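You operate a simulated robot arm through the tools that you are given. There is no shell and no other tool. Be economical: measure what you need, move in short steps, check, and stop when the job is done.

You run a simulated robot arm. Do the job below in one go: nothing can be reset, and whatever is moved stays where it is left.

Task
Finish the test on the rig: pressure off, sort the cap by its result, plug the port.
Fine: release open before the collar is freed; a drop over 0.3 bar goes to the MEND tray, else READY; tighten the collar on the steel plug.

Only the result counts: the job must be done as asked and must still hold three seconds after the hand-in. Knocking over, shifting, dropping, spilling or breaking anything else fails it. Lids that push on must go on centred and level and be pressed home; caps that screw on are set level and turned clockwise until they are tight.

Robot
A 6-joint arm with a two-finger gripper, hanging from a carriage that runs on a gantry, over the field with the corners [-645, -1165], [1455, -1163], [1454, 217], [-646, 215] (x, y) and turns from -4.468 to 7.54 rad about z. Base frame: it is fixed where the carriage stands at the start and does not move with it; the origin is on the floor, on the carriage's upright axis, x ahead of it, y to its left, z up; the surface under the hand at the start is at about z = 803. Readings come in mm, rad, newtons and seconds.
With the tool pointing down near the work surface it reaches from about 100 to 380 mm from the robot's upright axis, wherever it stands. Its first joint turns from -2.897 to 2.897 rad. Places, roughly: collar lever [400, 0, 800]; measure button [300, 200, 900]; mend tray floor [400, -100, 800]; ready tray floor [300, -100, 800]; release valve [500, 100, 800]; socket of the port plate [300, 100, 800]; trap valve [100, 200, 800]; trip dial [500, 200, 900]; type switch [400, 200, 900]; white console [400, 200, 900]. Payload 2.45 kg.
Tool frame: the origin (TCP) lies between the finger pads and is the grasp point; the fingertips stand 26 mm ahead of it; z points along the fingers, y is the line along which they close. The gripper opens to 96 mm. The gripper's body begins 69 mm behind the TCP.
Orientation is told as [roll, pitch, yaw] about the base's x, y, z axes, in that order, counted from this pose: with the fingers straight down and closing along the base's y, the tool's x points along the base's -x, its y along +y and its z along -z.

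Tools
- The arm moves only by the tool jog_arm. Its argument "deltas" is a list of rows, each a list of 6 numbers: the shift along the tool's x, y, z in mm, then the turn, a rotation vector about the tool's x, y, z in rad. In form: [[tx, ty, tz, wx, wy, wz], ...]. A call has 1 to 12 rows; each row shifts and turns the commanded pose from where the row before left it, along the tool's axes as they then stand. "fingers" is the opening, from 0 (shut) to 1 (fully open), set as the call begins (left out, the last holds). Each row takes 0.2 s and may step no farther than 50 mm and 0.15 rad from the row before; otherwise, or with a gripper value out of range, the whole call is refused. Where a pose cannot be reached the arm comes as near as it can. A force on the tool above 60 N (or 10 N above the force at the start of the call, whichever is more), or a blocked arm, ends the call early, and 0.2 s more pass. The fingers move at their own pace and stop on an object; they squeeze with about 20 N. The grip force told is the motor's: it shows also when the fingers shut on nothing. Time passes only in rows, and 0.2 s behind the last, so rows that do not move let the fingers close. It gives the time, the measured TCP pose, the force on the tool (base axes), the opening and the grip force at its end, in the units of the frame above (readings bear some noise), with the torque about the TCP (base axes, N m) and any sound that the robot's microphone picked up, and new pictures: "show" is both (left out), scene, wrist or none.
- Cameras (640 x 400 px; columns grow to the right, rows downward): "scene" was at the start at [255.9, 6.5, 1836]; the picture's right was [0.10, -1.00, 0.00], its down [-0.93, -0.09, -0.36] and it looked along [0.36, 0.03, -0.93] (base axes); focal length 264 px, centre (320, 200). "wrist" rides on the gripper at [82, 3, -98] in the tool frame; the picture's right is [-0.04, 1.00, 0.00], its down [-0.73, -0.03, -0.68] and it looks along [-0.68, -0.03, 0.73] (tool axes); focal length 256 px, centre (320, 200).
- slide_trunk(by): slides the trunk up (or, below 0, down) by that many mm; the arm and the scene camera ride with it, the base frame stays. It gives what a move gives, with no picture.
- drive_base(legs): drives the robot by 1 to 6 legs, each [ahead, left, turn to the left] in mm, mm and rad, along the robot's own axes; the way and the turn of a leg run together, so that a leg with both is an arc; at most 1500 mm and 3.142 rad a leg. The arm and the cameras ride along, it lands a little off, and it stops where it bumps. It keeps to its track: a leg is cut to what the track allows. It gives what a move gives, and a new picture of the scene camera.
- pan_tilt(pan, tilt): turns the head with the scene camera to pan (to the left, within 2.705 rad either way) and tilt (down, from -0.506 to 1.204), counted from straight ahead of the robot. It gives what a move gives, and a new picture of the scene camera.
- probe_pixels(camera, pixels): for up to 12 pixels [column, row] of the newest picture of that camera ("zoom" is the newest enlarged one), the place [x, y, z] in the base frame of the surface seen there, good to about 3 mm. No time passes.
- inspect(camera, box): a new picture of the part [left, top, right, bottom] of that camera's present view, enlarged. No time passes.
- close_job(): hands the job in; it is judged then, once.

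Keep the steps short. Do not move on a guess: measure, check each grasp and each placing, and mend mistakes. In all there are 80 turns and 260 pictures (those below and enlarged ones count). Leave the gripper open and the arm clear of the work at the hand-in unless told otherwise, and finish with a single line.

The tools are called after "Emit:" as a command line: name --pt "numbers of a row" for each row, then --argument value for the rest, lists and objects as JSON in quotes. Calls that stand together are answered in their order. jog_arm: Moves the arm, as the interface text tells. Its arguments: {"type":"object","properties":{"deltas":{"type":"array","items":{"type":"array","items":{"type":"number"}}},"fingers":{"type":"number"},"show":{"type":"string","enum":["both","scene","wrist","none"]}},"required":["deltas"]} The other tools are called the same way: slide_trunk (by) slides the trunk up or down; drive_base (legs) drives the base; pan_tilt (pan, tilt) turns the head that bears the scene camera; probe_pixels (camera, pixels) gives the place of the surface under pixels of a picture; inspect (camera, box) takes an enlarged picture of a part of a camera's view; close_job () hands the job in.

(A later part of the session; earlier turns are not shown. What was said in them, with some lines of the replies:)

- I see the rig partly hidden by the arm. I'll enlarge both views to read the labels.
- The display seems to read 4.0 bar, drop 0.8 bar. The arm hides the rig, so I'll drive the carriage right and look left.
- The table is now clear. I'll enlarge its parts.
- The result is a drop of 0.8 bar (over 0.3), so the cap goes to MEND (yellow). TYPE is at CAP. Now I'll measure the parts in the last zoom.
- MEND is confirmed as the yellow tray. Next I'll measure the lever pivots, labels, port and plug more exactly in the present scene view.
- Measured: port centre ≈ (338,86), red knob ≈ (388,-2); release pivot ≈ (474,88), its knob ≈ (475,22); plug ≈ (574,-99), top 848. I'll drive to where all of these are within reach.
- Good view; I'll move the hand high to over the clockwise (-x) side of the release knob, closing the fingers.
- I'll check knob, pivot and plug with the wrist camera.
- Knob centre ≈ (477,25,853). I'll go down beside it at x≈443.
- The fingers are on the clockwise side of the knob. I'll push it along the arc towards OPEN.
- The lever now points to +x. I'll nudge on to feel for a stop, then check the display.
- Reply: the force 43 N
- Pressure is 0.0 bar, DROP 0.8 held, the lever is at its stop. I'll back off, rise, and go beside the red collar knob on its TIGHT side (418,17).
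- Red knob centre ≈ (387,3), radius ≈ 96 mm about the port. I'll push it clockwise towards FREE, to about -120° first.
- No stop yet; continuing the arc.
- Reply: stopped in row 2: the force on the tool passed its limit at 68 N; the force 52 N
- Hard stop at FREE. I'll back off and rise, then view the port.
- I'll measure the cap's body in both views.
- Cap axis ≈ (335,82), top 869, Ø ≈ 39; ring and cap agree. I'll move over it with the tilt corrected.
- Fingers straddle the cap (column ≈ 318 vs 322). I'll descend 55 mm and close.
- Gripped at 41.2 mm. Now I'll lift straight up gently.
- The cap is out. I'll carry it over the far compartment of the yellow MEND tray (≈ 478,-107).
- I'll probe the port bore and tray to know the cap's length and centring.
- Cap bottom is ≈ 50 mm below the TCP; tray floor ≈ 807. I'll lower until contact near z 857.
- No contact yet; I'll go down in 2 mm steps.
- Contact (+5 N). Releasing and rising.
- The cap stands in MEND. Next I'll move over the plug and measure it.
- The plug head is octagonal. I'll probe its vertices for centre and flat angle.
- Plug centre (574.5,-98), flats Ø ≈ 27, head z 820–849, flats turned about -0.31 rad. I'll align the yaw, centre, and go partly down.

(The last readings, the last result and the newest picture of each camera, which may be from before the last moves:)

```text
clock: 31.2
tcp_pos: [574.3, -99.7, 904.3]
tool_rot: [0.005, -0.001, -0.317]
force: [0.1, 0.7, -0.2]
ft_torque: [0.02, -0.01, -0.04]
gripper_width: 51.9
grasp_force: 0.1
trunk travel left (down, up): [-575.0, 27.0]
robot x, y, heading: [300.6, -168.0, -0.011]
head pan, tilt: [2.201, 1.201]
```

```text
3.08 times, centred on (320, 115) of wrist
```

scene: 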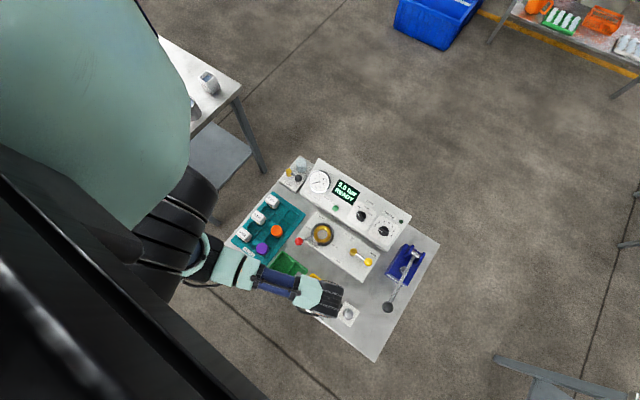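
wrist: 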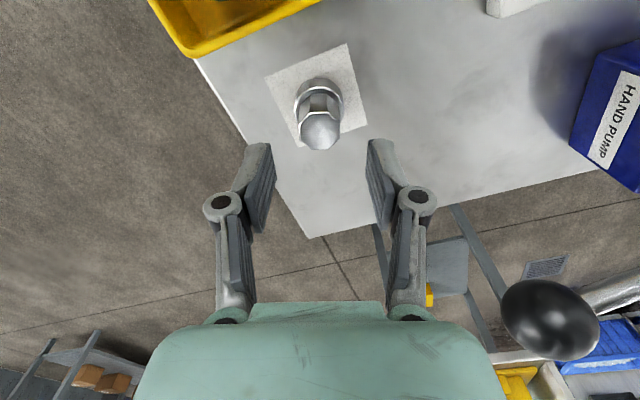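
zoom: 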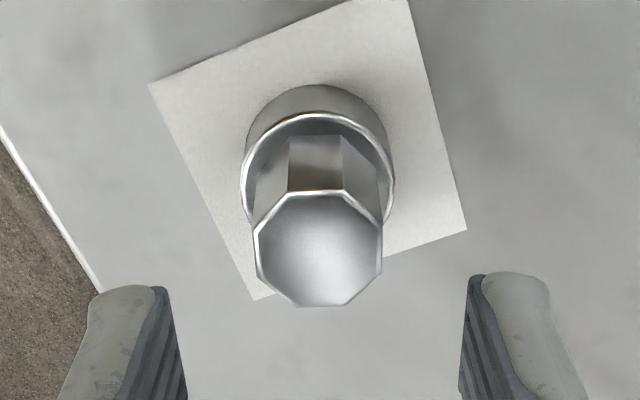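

The flats align. The black pump knob looks close, so I'll probe it before descending.

Emit:
probe_pixels --camera "wrist" --pixels '[[550, 300], [510, 310], [535, 340], [590, 330], [319, 130]]'

```text
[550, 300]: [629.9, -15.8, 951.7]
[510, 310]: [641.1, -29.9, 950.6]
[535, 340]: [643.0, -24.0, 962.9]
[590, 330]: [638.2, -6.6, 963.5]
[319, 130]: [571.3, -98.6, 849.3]
```

The pump knob clears by ~35 mm. I'll descend to z≈851 and close.

Emit:
jog_arm --pt "0 1.5 20 0 0 0" --pt "0 0 20 0 0 0" --pt "0 0 13 0 0 0" --pt "0 0 0 0 0 0" --show "wrist"

Emit:
jog_arm --pt "0 0 0 0 0 0" --pt "0 0 0 0 0 0" --pt "0 0 0 0 0 0" --fingers 0 --show "wrist"

```text
clock: 32.2
tcp_pos: [576.0, -94.1, 851.9]
tool_rot: [0.004, 0.0, -0.315]
force: [-0.4, 0.1, 0.5]
ft_torque: [-0.01, 0.0, 0.01]
gripper_width: 51.9
grasp_force: 0.0
trunk travel left (down, up): [-575.0, 27.0]
robot x, y, heading: [303.0, -170.5, -0.005]
head pan, tilt: [2.201, 1.201]
```

wrist: 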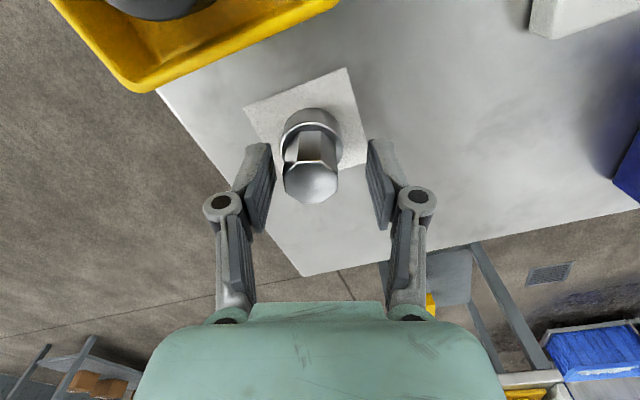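

```text
clock: 33.0
tcp_pos: [575.1, -95.0, 852.6]
tool_rot: [0.007, -0.001, -0.315]
force: [0.4, 0.2, 0.1]
ft_torque: [-0.01, 0.0, -0.03]
gripper_width: 27.1
grasp_force: 19.9
trunk travel left (down, up): [-575.0, 27.0]
robot x, y, heading: [301.1, -169.0, -0.008]
head pan, tilt: [2.201, 1.201]
```

wrist: 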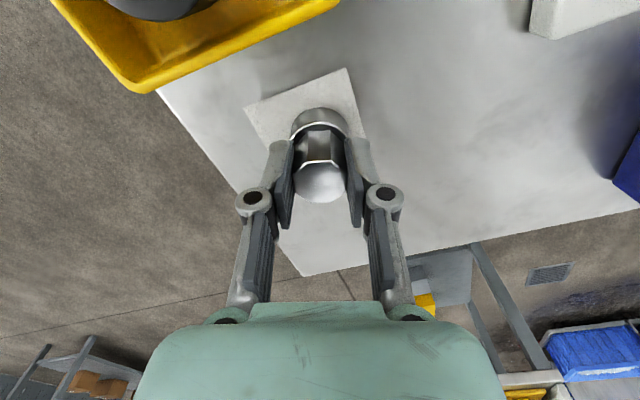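

Gripped at 27.1 mm. Lifting straight up.

Emit:
jog_arm --pt "0 0 -10 0 0 0" --pt "0 0 -15 0 0 0" --pt "0 0 -35 0 0 0" --pt "0 0 -45 -0.005 0 0" --pt "0 0 0 0 0 0"

Emit:
inspect --camera "wrist" --box '[220, 60, 420, 220]'

```text
clock: 34.2
tcp_pos: [575.5, -96.2, 957.6]
tool_rot: [0.012, 0.001, -0.314]
force: [0.5, -0.7, -1.0]
ft_torque: [0.03, 0.0, 0.01]
gripper_width: 27.0
grasp_force: 20.1
trunk travel left (down, up): [-575.0, 27.0]
robot x, y, heading: [302.7, -169.5, -0.004]
head pan, tilt: [2.201, 1.201]
```

scene: 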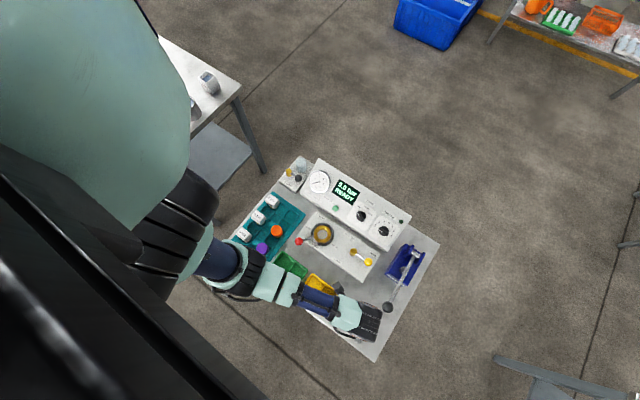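
wrist: 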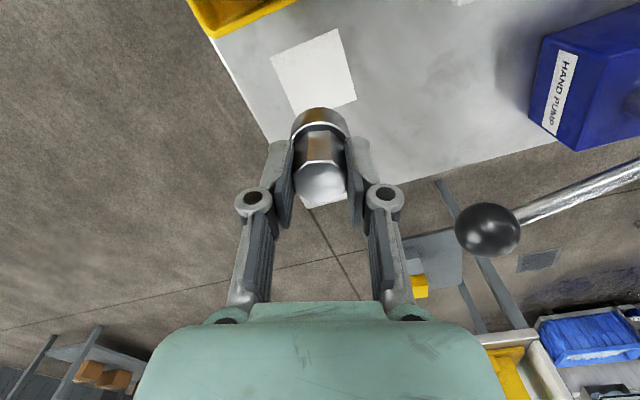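

```text
2.50 times, centred on (320, 140) of wrist
```

zoom: 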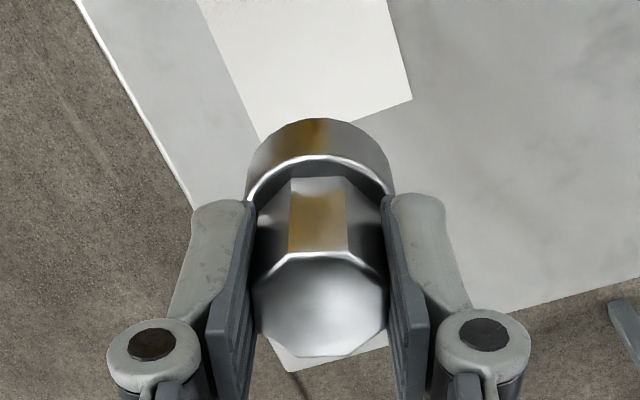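

The plug is held squarely. I'll carry it over the port with the roll trimmed.

Emit:
jog_arm --pt "40.5 13.6 0 0.005 0 0" --pt "40.5 13.6 0 0 0 0" --pt "40.5 13.6 0 0 0 0" --pt "40.5 13.6 0 0 0 0" --pt "40.5 13.6 0 0 0 0" --pt "40.5 13.6 0 0 0 0" --pt "40.7 13.4 0 0 0 0" --pt "0 0 20 0 0 0" --pt "0 0 0 0 0 0"

Emit:
inspect --camera "wrist" --box '[220, 20, 420, 220]'

Emit:
inspect --camera "scene" --box '[285, 195, 365, 270]'

```text
clock: 36.2
tcp_pos: [334.4, 83.7, 936.8]
tool_rot: [0.006, -0.001, -0.313]
force: [0.4, 0.3, -1.0]
ft_torque: [-0.01, -0.03, -0.01]
gripper_width: 27.4
grasp_force: 20.3
trunk travel left (down, up): [-575.0, 27.0]
robot x, y, heading: [304.1, -172.1, -0.01]
head pan, tilt: [2.201, 1.201]
```

scene: 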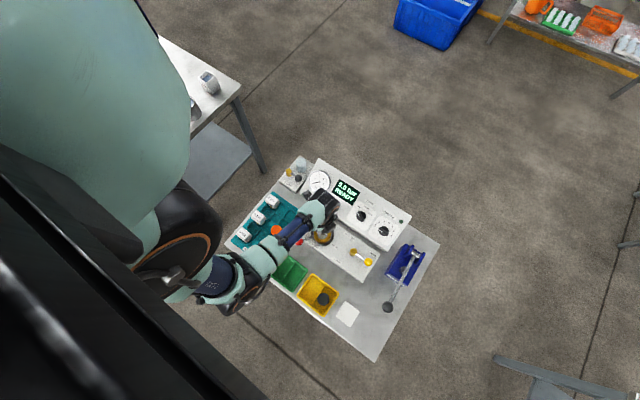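
wrist: 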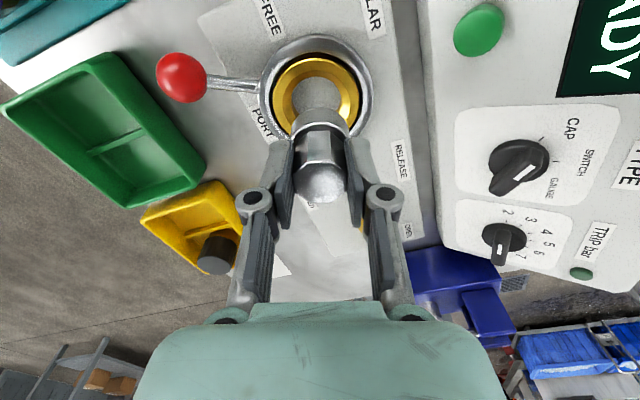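

```text
2.00 times, centred on (320, 120) of wrist
```

zoom: 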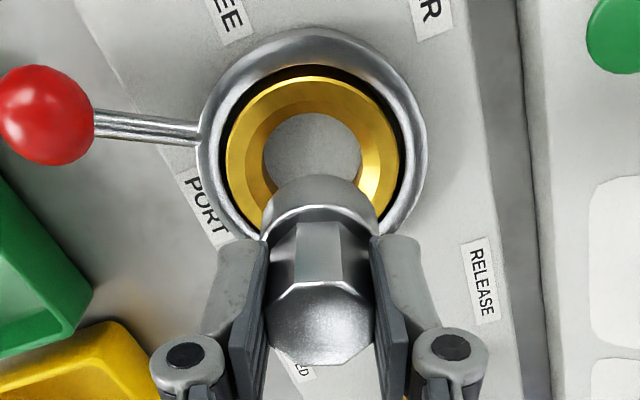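

```text
5.33 times, centred on (325, 232) of scene
```

zoom: 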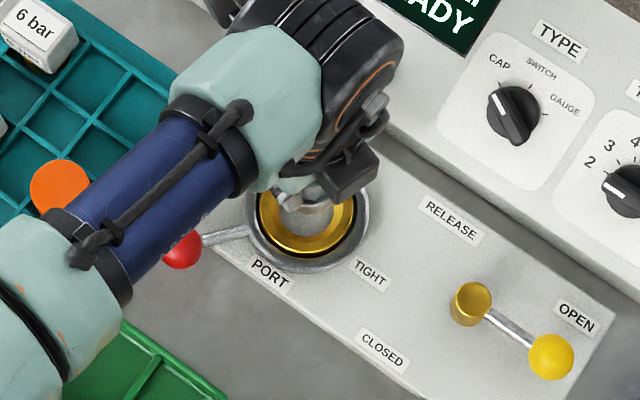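

Sideways the port looks ~3 mm off (column 316.5 vs 320.5). I'll probe rim points and the plug in the same wrist view to get the offset.

Emit:
probe_pixels --camera "wrist" --pixels '[[316.5, 60], [275, 95], [358.5, 95], [285, 72], [347, 72], [316.5, 38], [263, 90], [370, 90], [316, 90], [320, 150], [320, 165], [320, 185]]'

```text
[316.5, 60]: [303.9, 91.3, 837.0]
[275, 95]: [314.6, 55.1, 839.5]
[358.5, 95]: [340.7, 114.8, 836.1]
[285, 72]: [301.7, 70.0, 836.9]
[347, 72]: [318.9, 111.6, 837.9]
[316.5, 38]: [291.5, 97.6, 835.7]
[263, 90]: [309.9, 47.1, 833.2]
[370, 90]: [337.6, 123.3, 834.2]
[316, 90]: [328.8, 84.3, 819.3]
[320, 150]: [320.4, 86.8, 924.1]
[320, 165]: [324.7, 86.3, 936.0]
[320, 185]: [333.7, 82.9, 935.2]
```

Port centre ≈ (334.7,81.5); offset ≈ -2.5 mm in tool y. The seat has a funnel. I'll shift and descend to just inside.

Emit:
jog_arm --pt "-0.5 -2.5 15 0 0 0" --pt "0 0 15 0 0 0" --pt "0 0 10 0 0 0" --pt "0 0 0 0 0 0" --show "wrist"

Emit:
inspect --camera "wrist" --box '[220, 20, 420, 220]'

```text
clock: 37.2
tcp_pos: [334.0, 82.5, 897.3]
tool_rot: [0.005, 0.0, -0.314]
force: [0.3, -0.1, -2.3]
ft_torque: [0.02, -0.02, -0.02]
gripper_width: 27.1
grasp_force: 20.2
trunk travel left (down, up): [-575.0, 27.0]
robot x, y, heading: [304.2, -170.4, -0.002]
head pan, tilt: [2.201, 1.201]
```

wrist: 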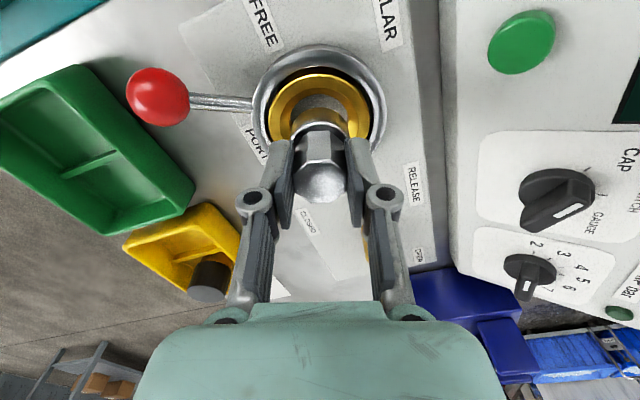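

```text
2.00 times, centred on (320, 120) of wrist
```

zoom: 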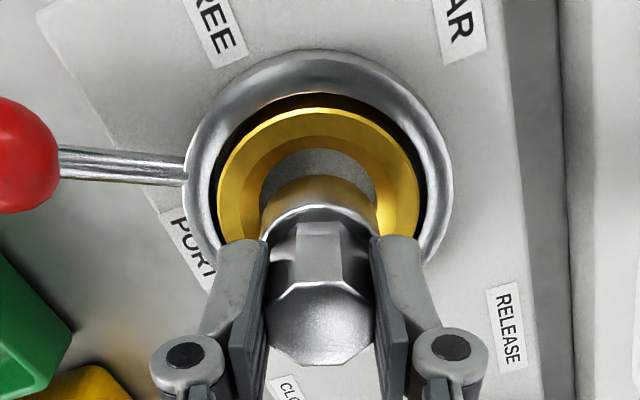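

Column alignment is good (319 vs 320); fore-aft fits to ~1 mm. I'll lower in small steps to seat.

Emit:
jog_arm --pt "1 0 8 0 0 0" --pt "0 0 6 0 0 0" --pt "0 0 5 0 0 0" --pt "0 0 4 0 0 0" --pt "0 0 0 0 0 0" --show "wrist"

```text
clock: 38.4
tcp_pos: [331.5, 80.3, 875.1]
tool_rot: [0.004, -0.001, -0.313]
force: [-0.5, 0.8, -0.5]
ft_torque: [0.02, 0.01, 0.03]
gripper_width: 27.2
grasp_force: 19.6
trunk travel left (down, up): [-575.0, 27.0]
robot x, y, heading: [302.8, -170.7, -0.008]
head pan, tilt: [2.201, 1.201]
```

wrist: 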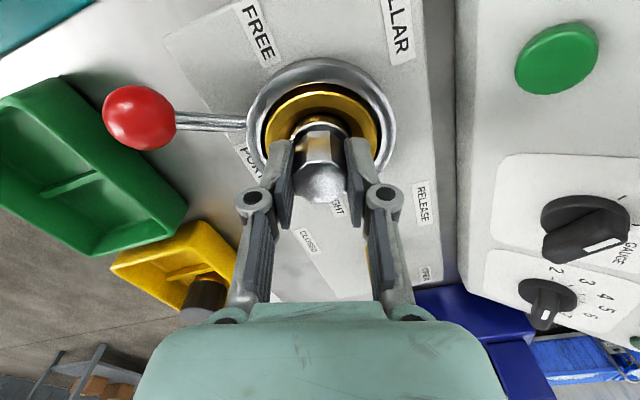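

The plug is entering the bore with no side force. I'll go on in 1.5–2 mm steps to contact.

Emit:
jog_arm --pt "0 0 2 0 0 0" --pt "0 0 1.5 0 0 0" --pt "0 0 1.5 0 0 0" --pt "0 0 0 0 0 0" --show "wrist"

Emit:
inspect --camera "wrist" --box '[220, 40, 420, 220]'

```text
clock: 39.4
tcp_pos: [332.9, 80.9, 869.9]
tool_rot: [0.005, 0.0, -0.313]
force: [0.2, -3.6, 16.8]
ft_torque: [-0.16, -0.03, 0.02]
gripper_width: 27.5
grasp_force: 20.1
trunk travel left (down, up): [-575.0, 27.0]
robot x, y, heading: [304.6, -170.1, -0.007]
head pan, tilt: [2.201, 1.201]
```

wrist: 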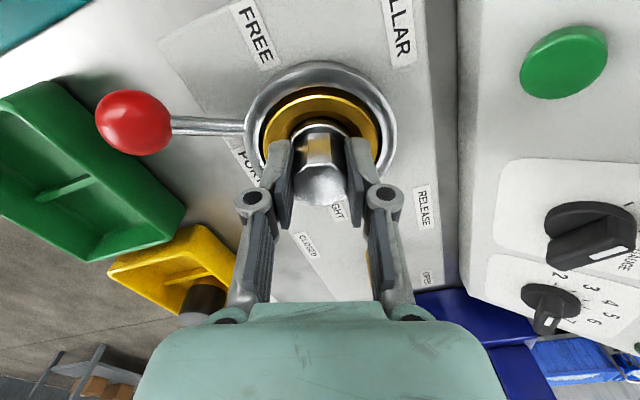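

```text
2.22 times, centred on (320, 130) of wrist
```

zoom: 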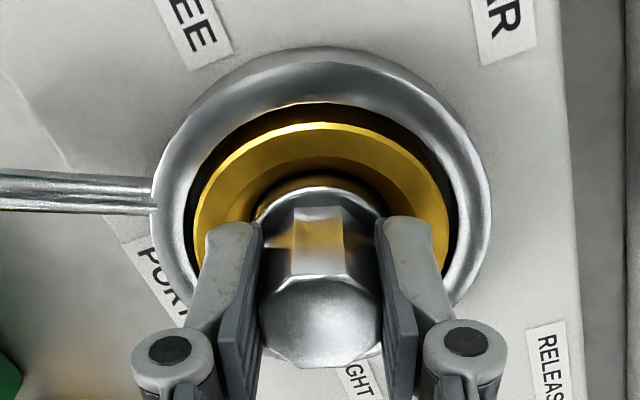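

Contact at z 869.9, as predicted for the bore floor. I'll release and rise, then look.

Emit:
jog_arm --pt "0 0 0 0 0 0" --pt "0 0 0 0 0 0" --pt "0 0 -20 0 0 0" --pt "0 0 -40 0 0 0" --pt "0 0 -40 0 0 0" --pt "0 0 0 0 0 0" --fingers 0.45

Emit:
inspect --camera "wrist" --box '[220, 0, 420, 180]'

```text
clock: 40.8
tcp_pos: [332.9, 81.3, 968.6]
tool_rot: [0.004, 0.0, -0.313]
force: [-0.7, 0.2, -0.6]
ft_torque: [0.0, 0.04, 0.0]
gripper_width: 43.4
grasp_force: 0.0
trunk travel left (down, up): [-575.0, 27.0]
robot x, y, heading: [302.1, -173.2, -0.005]
head pan, tilt: [2.201, 1.201]
```

scene: 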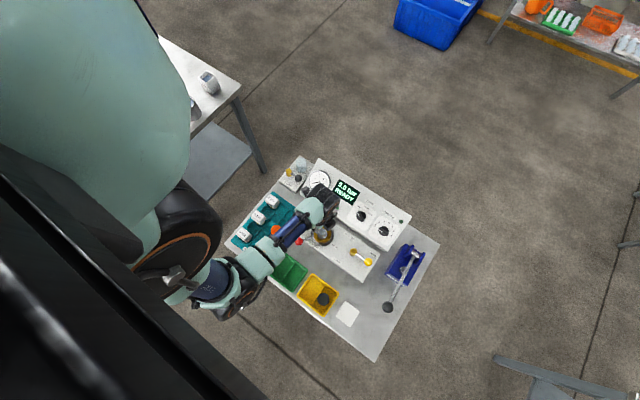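
wrist: 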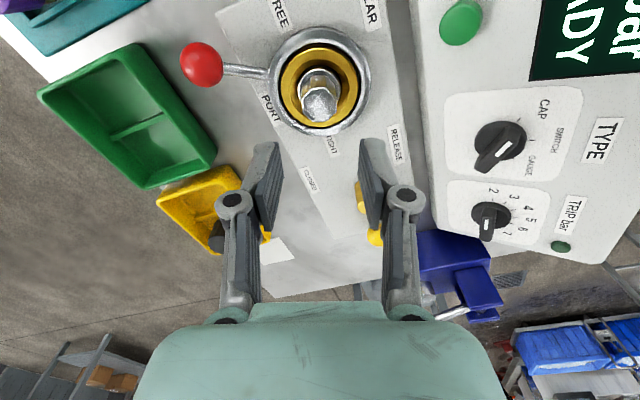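

```text
2.22 times, centred on (320, 90) of wrist
```

zoom: 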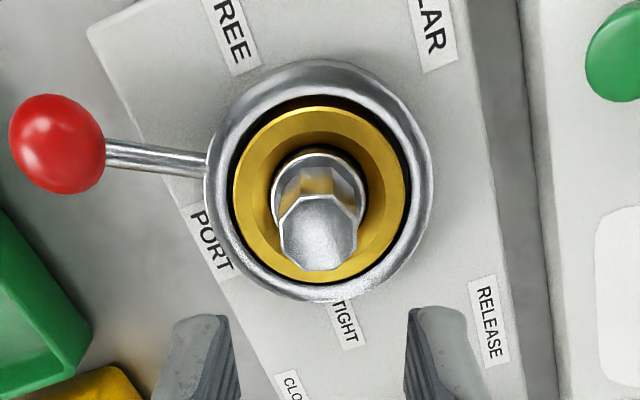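

The plug sits level in the seat. For the collar I'll probe the red knob, the plug top, and the room on the FREE side.

Emit:
probe_pixels --camera "wrist" --pixels '[[320, 106], [201, 60], [201, 80], [190, 65], [245, 70], [215, 25], [160, 10], [150, 3], [100, 15], [240, 20], [250, 50], [30, 8]]'

Emit:
inspect --camera "scene" --box '[225, 175, 325, 265]'

```text
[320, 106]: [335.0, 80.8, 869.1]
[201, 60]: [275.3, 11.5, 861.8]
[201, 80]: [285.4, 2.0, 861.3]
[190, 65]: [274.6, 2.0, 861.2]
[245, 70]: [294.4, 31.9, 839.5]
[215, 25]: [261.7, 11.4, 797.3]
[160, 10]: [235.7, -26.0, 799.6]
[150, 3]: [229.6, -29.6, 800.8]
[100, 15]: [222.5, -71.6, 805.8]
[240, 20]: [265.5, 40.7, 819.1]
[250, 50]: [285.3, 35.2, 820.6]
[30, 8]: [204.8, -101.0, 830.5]
```

```text
4.44 times, centred on (275, 220) of scene
```

zoom: 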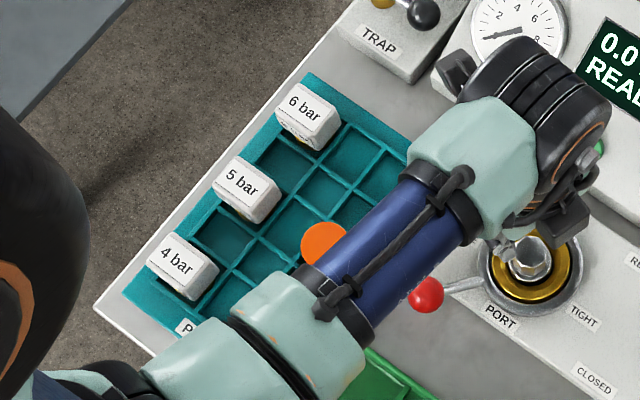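

Plug top at 869, centred at (335,81). I'll close the fingers, square the yaw and move above the FREE side of the red knob (251,27).

Emit:
jog_arm --pt "20.4 -25.6 0 0 0 0" --pt "20.4 -25.6 0 0 0 0" --pt "20.5 -25.5 0 0 0 0" --pt "0 0 0 0 0 -0.105" --pt "0 0 0 0 0 -0.105" --pt "0 0 20 0 0 -0.103" --pt "0 0 0 0 0 0" --fingers 0

```text
clock: 42.4
tcp_pos: [251.1, 27.0, 948.8]
tool_rot: [0.005, -0.001, -0.001]
force: [0.8, 0.1, 0.2]
ft_torque: [-0.01, 0.01, 0.01]
gripper_width: 0.1
grasp_force: 20.1
trunk travel left (down, up): [-575.0, 27.0]
robot x, y, heading: [305.8, -170.7, -0.007]
head pan, tilt: [2.201, 1.201]
```

scene: 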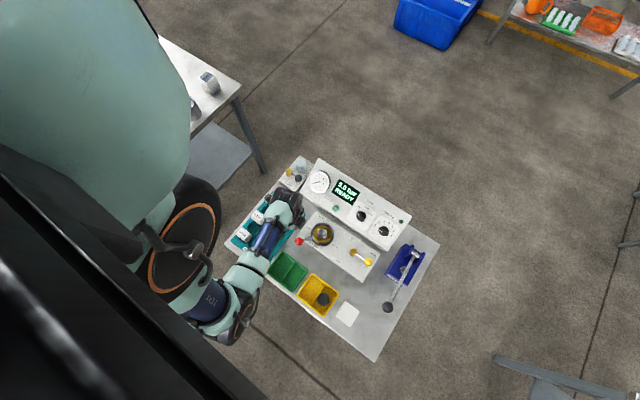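
wrist: 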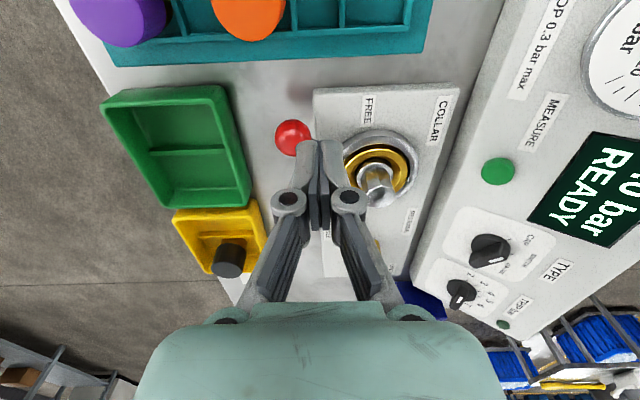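

Emit:
probe_pixels --camera "wrist" --pixels '[[292, 128], [292, 137], [280, 137], [250, 35], [260, 55], [120, 30], [400, 135]]'

Emit:
jog_arm --pt "0 0 30 0 0 0" --pt "0 0 30 0 0 0" --pt "0 0 22 0 0 0" --pt "0 0 0 0 0 0" --show "wrist"

```text
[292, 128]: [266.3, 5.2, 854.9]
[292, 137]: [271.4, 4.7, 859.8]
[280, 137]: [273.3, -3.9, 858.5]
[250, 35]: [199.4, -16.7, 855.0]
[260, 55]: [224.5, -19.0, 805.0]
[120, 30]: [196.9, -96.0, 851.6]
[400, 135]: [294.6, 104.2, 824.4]
```

```text
clock: 43.4
tcp_pos: [251.3, 25.4, 866.1]
tool_rot: [0.005, -0.001, -0.002]
force: [0.4, -0.3, -0.1]
ft_torque: [0.01, 0.0, 0.0]
gripper_width: 0.0
grasp_force: 20.2
trunk travel left (down, up): [-575.0, 27.0]
robot x, y, heading: [304.1, -170.8, -0.008]
head pan, tilt: [2.201, 1.201]
```

wrist: 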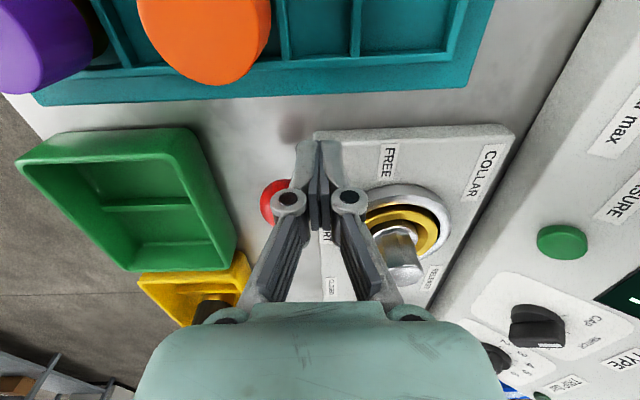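

The fingers are on the FREE side of the knob. Pushing it back counterclockwise towards TIGHT.

Emit:
jog_arm --pt "-9 -8 0 0 0 0" --pt "-10 -9 0 0 0 0" --pt "-9 -8 0 0 0 0" --pt "-12 -6 0 0 0 0" --pt "-11 -5.5 0 0 0 0" --pt "-12.5 -3 0 0 0 0" --pt "-12.5 -2.6 0 0 0 0" --pt "-13 0.5 0 0 0 0" --pt "-12.5 0.8 0 0 0 0" --pt "0 0 0 0 0 0"

```text
clock: 45.6
tcp_pos: [353.5, -15.2, 867.2]
tool_rot: [0.007, -0.002, -0.001]
force: [0.9, -0.1, 0.9]
ft_torque: [0.0, 0.02, 0.0]
gripper_width: 0.0
grasp_force: 28.8
trunk travel left (down, up): [-575.0, 27.0]
robot x, y, heading: [304.4, -169.2, -0.004]
head pan, tilt: [2.201, 1.201]
```

scene: 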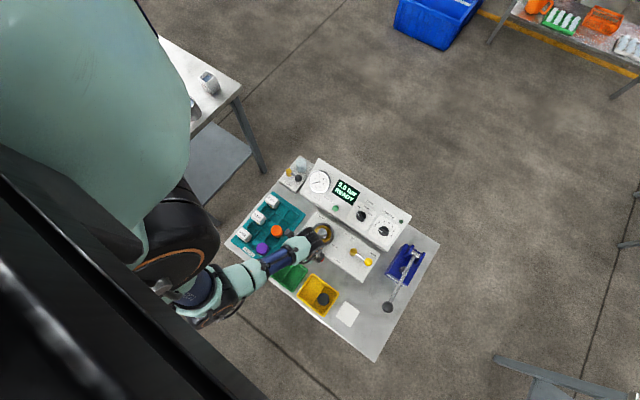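
wrist: 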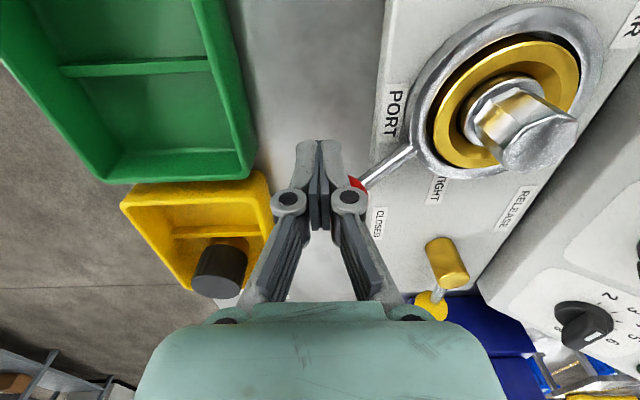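

Lever is moving freely; continuing along the arc to the TIGHT stop.

Emit:
jog_arm --pt "-6 1.5 0 0 0 0" --pt "-6 1.8 0 0 0 0" --pt "-6 2.5 0 0 0 0" --pt "-6 3 0 0 0 0" --pt "-6 4 0 0 0 0" --pt "0 0 0 0 0 0" --show "wrist"

```text
clock: 46.7
tcp_pos: [363.4, -11.4, 865.3]
tool_rot: [-0.009, 0.022, -0.001]
force: [-36.6, -3.4, 18.3]
ft_torque: [0.12, 0.45, 0.38]
gripper_width: 0.0
grasp_force: 28.2
trunk travel left (down, up): [-575.0, 27.0]
robot x, y, heading: [301.2, -171.0, -0.006]
head pan, tilt: [2.201, 1.201]
stopped in row 5: the force on the tool passed its limit at 64 N (the readings are from after the stop); the commanded pose is now the measured one
```

wrist: 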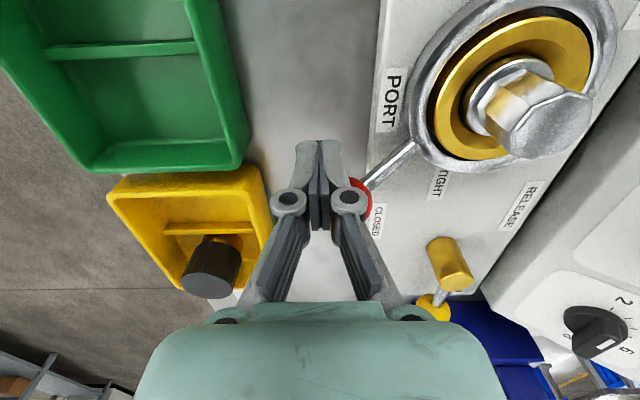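

Hard stop at TIGHT (64 N). I'll back off, rise, open the fingers and check from clear.

Emit:
jog_arm --pt "15 -5 0 0 0 0" --pt "0 0 -45 0 0 0" --pt "0 0 -45 0 0 0" --pt "0 0 -45 0 0 0" --pt "0 -40 -20 0 0 0" --pt "-45 -30 0 0 0 0" --pt "-45 -20 0 0 0 0" --pt "-45 0 0 0 0 0" --pt "-45 0 0 0 0 0" --pt "0 0 0 0 0 0" --fingers 0

Emit:
inspect --camera "scene" --box '[280, 165, 400, 255]'

Emit:
inspect --camera "scene" --box '[225, 220, 365, 330]'

```text
refused: row 6 steps farther than a row can; nothing moved
```

```text
4.44 times, centred on (340, 210) of scene
```

zoom: 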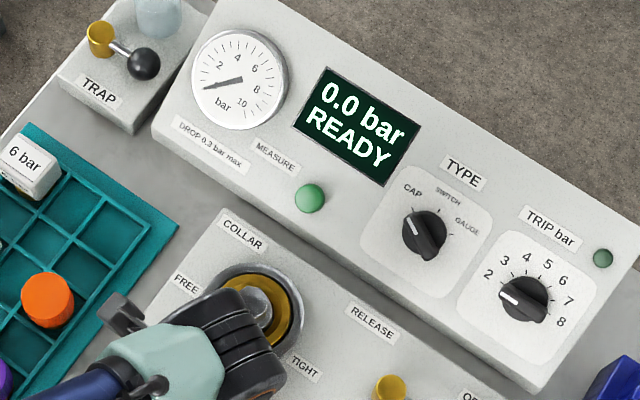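

```text
3.64 times, centred on (295, 275) of scene
```

zoom: 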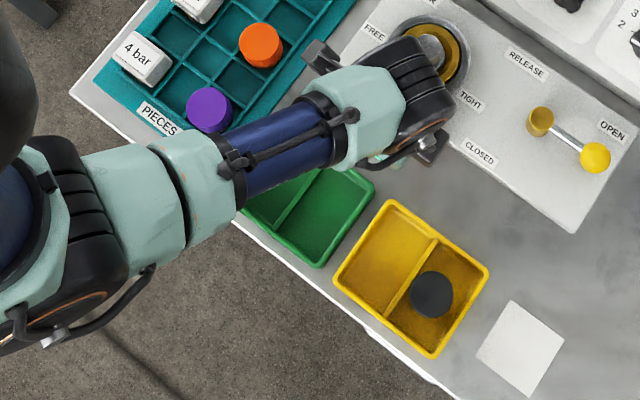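

One row was too long; the same retreat with shorter rows.

Emit:
jog_arm --pt "15 -5 0 0 0 0" --pt "0 0 -45 0 0 0" --pt "0 0 -45 0 0 0" --pt "0 0 -45 0 0 0" --pt "-35 -10 -20 0 0 0" --pt "-40 -20 0 0 0 0" --pt "-40 -20 0 0 0 0" --pt "-45 0 0 0 0 0" --pt "-45 0 0 0 0 0" --pt "0 0 0 0 0 0"

Emit:
inspect --camera "scene" --box '[280, 190, 400, 275]'

```text
clock: 48.9
tcp_pos: [564.3, -63.6, 1021.6]
tool_rot: [-0.004, 0.006, -0.002]
force: [-0.1, 0.6, -0.3]
ft_torque: [-0.01, 0.02, 0.01]
gripper_width: 0.0
grasp_force: 28.9
trunk travel left (down, up): [-575.0, 27.0]
robot x, y, heading: [301.9, -168.1, -0.007]
head pan, tilt: [2.201, 1.201]
```

scene: 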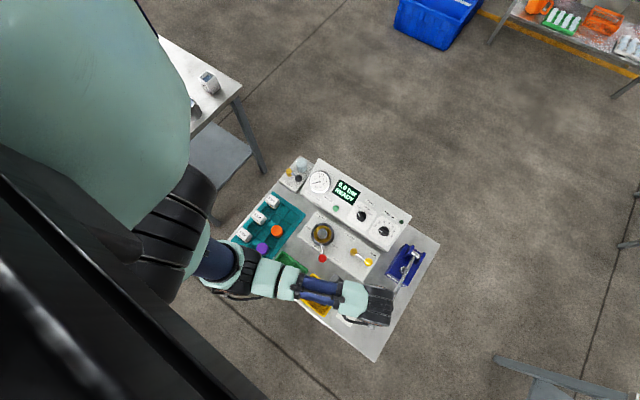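
wrist: 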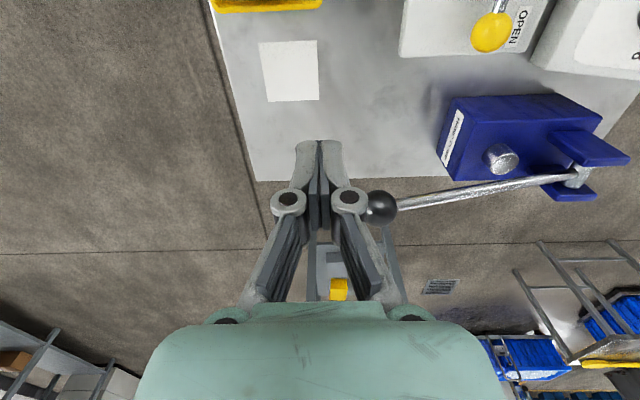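

```text
4.71 times, centred on (340, 232) of scene
```

zoom: 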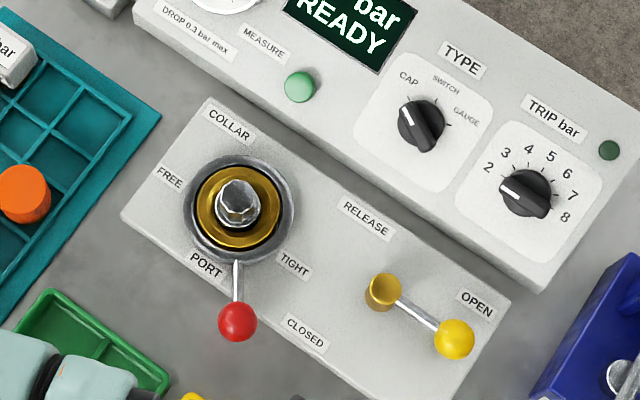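

I'll confirm the knob's place against the original TIGHT reading and rise with the gripper open.

Emit:
probe_pixels --camera "zoom" --pixels '[[237, 315], [237, 200], [453, 335]]'

Emit:
jog_arm --pt "0 -20 -40 0 0 0" --pt "0 -20 -30 0 0 0" --pt "0 0 0 0 0 0" --pt "0 0 0 0 0 0" --fingers 1 --show "scene"

Emit:
inspect --camera "scene" --box '[260, 200, 400, 330]'

```text
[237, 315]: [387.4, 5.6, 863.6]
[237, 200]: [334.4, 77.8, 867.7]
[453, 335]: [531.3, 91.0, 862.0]
```

```text
clock: 49.9
tcp_pos: [565.4, -103.9, 1089.6]
tool_rot: [-0.003, 0.008, 0.0]
force: [-0.1, 0.4, -0.8]
ft_torque: [0.0, -0.03, -0.01]
gripper_width: 96.0
grasp_force: 0.1
trunk travel left (down, up): [-575.0, 27.0]
robot x, y, heading: [303.8, -169.9, -0.008]
head pan, tilt: [2.201, 1.201]
```

scene: 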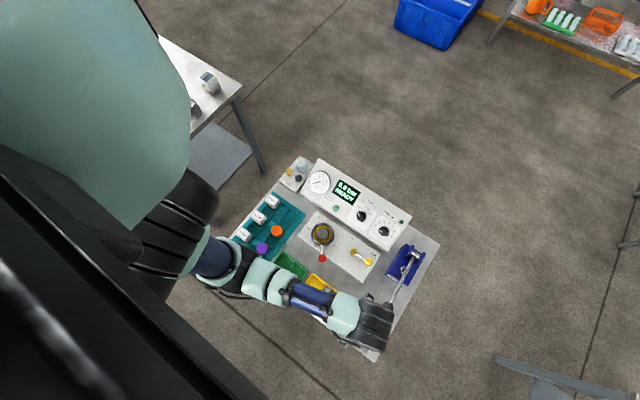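

```text
3.08 times, centred on (330, 265) of scene
```

zoom: 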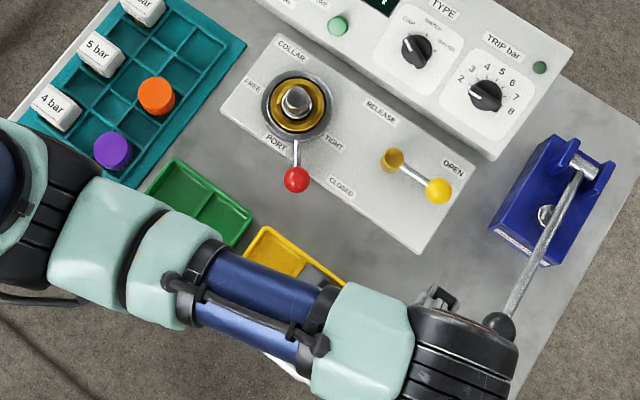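

The red knob is back at its TIGHT place (387,5), the plug is seated, the cap is in MEND, release is open, and the gripper is open and clear. I'll hand in.

Emit:
close_job

```text
The job is handed in.
```

Job done: I opened the release (0.0 bar), put the cap in MEND for its 0.8 bar drop, and seated the steel plug in the port with the collar turned to the TIGHT stop.
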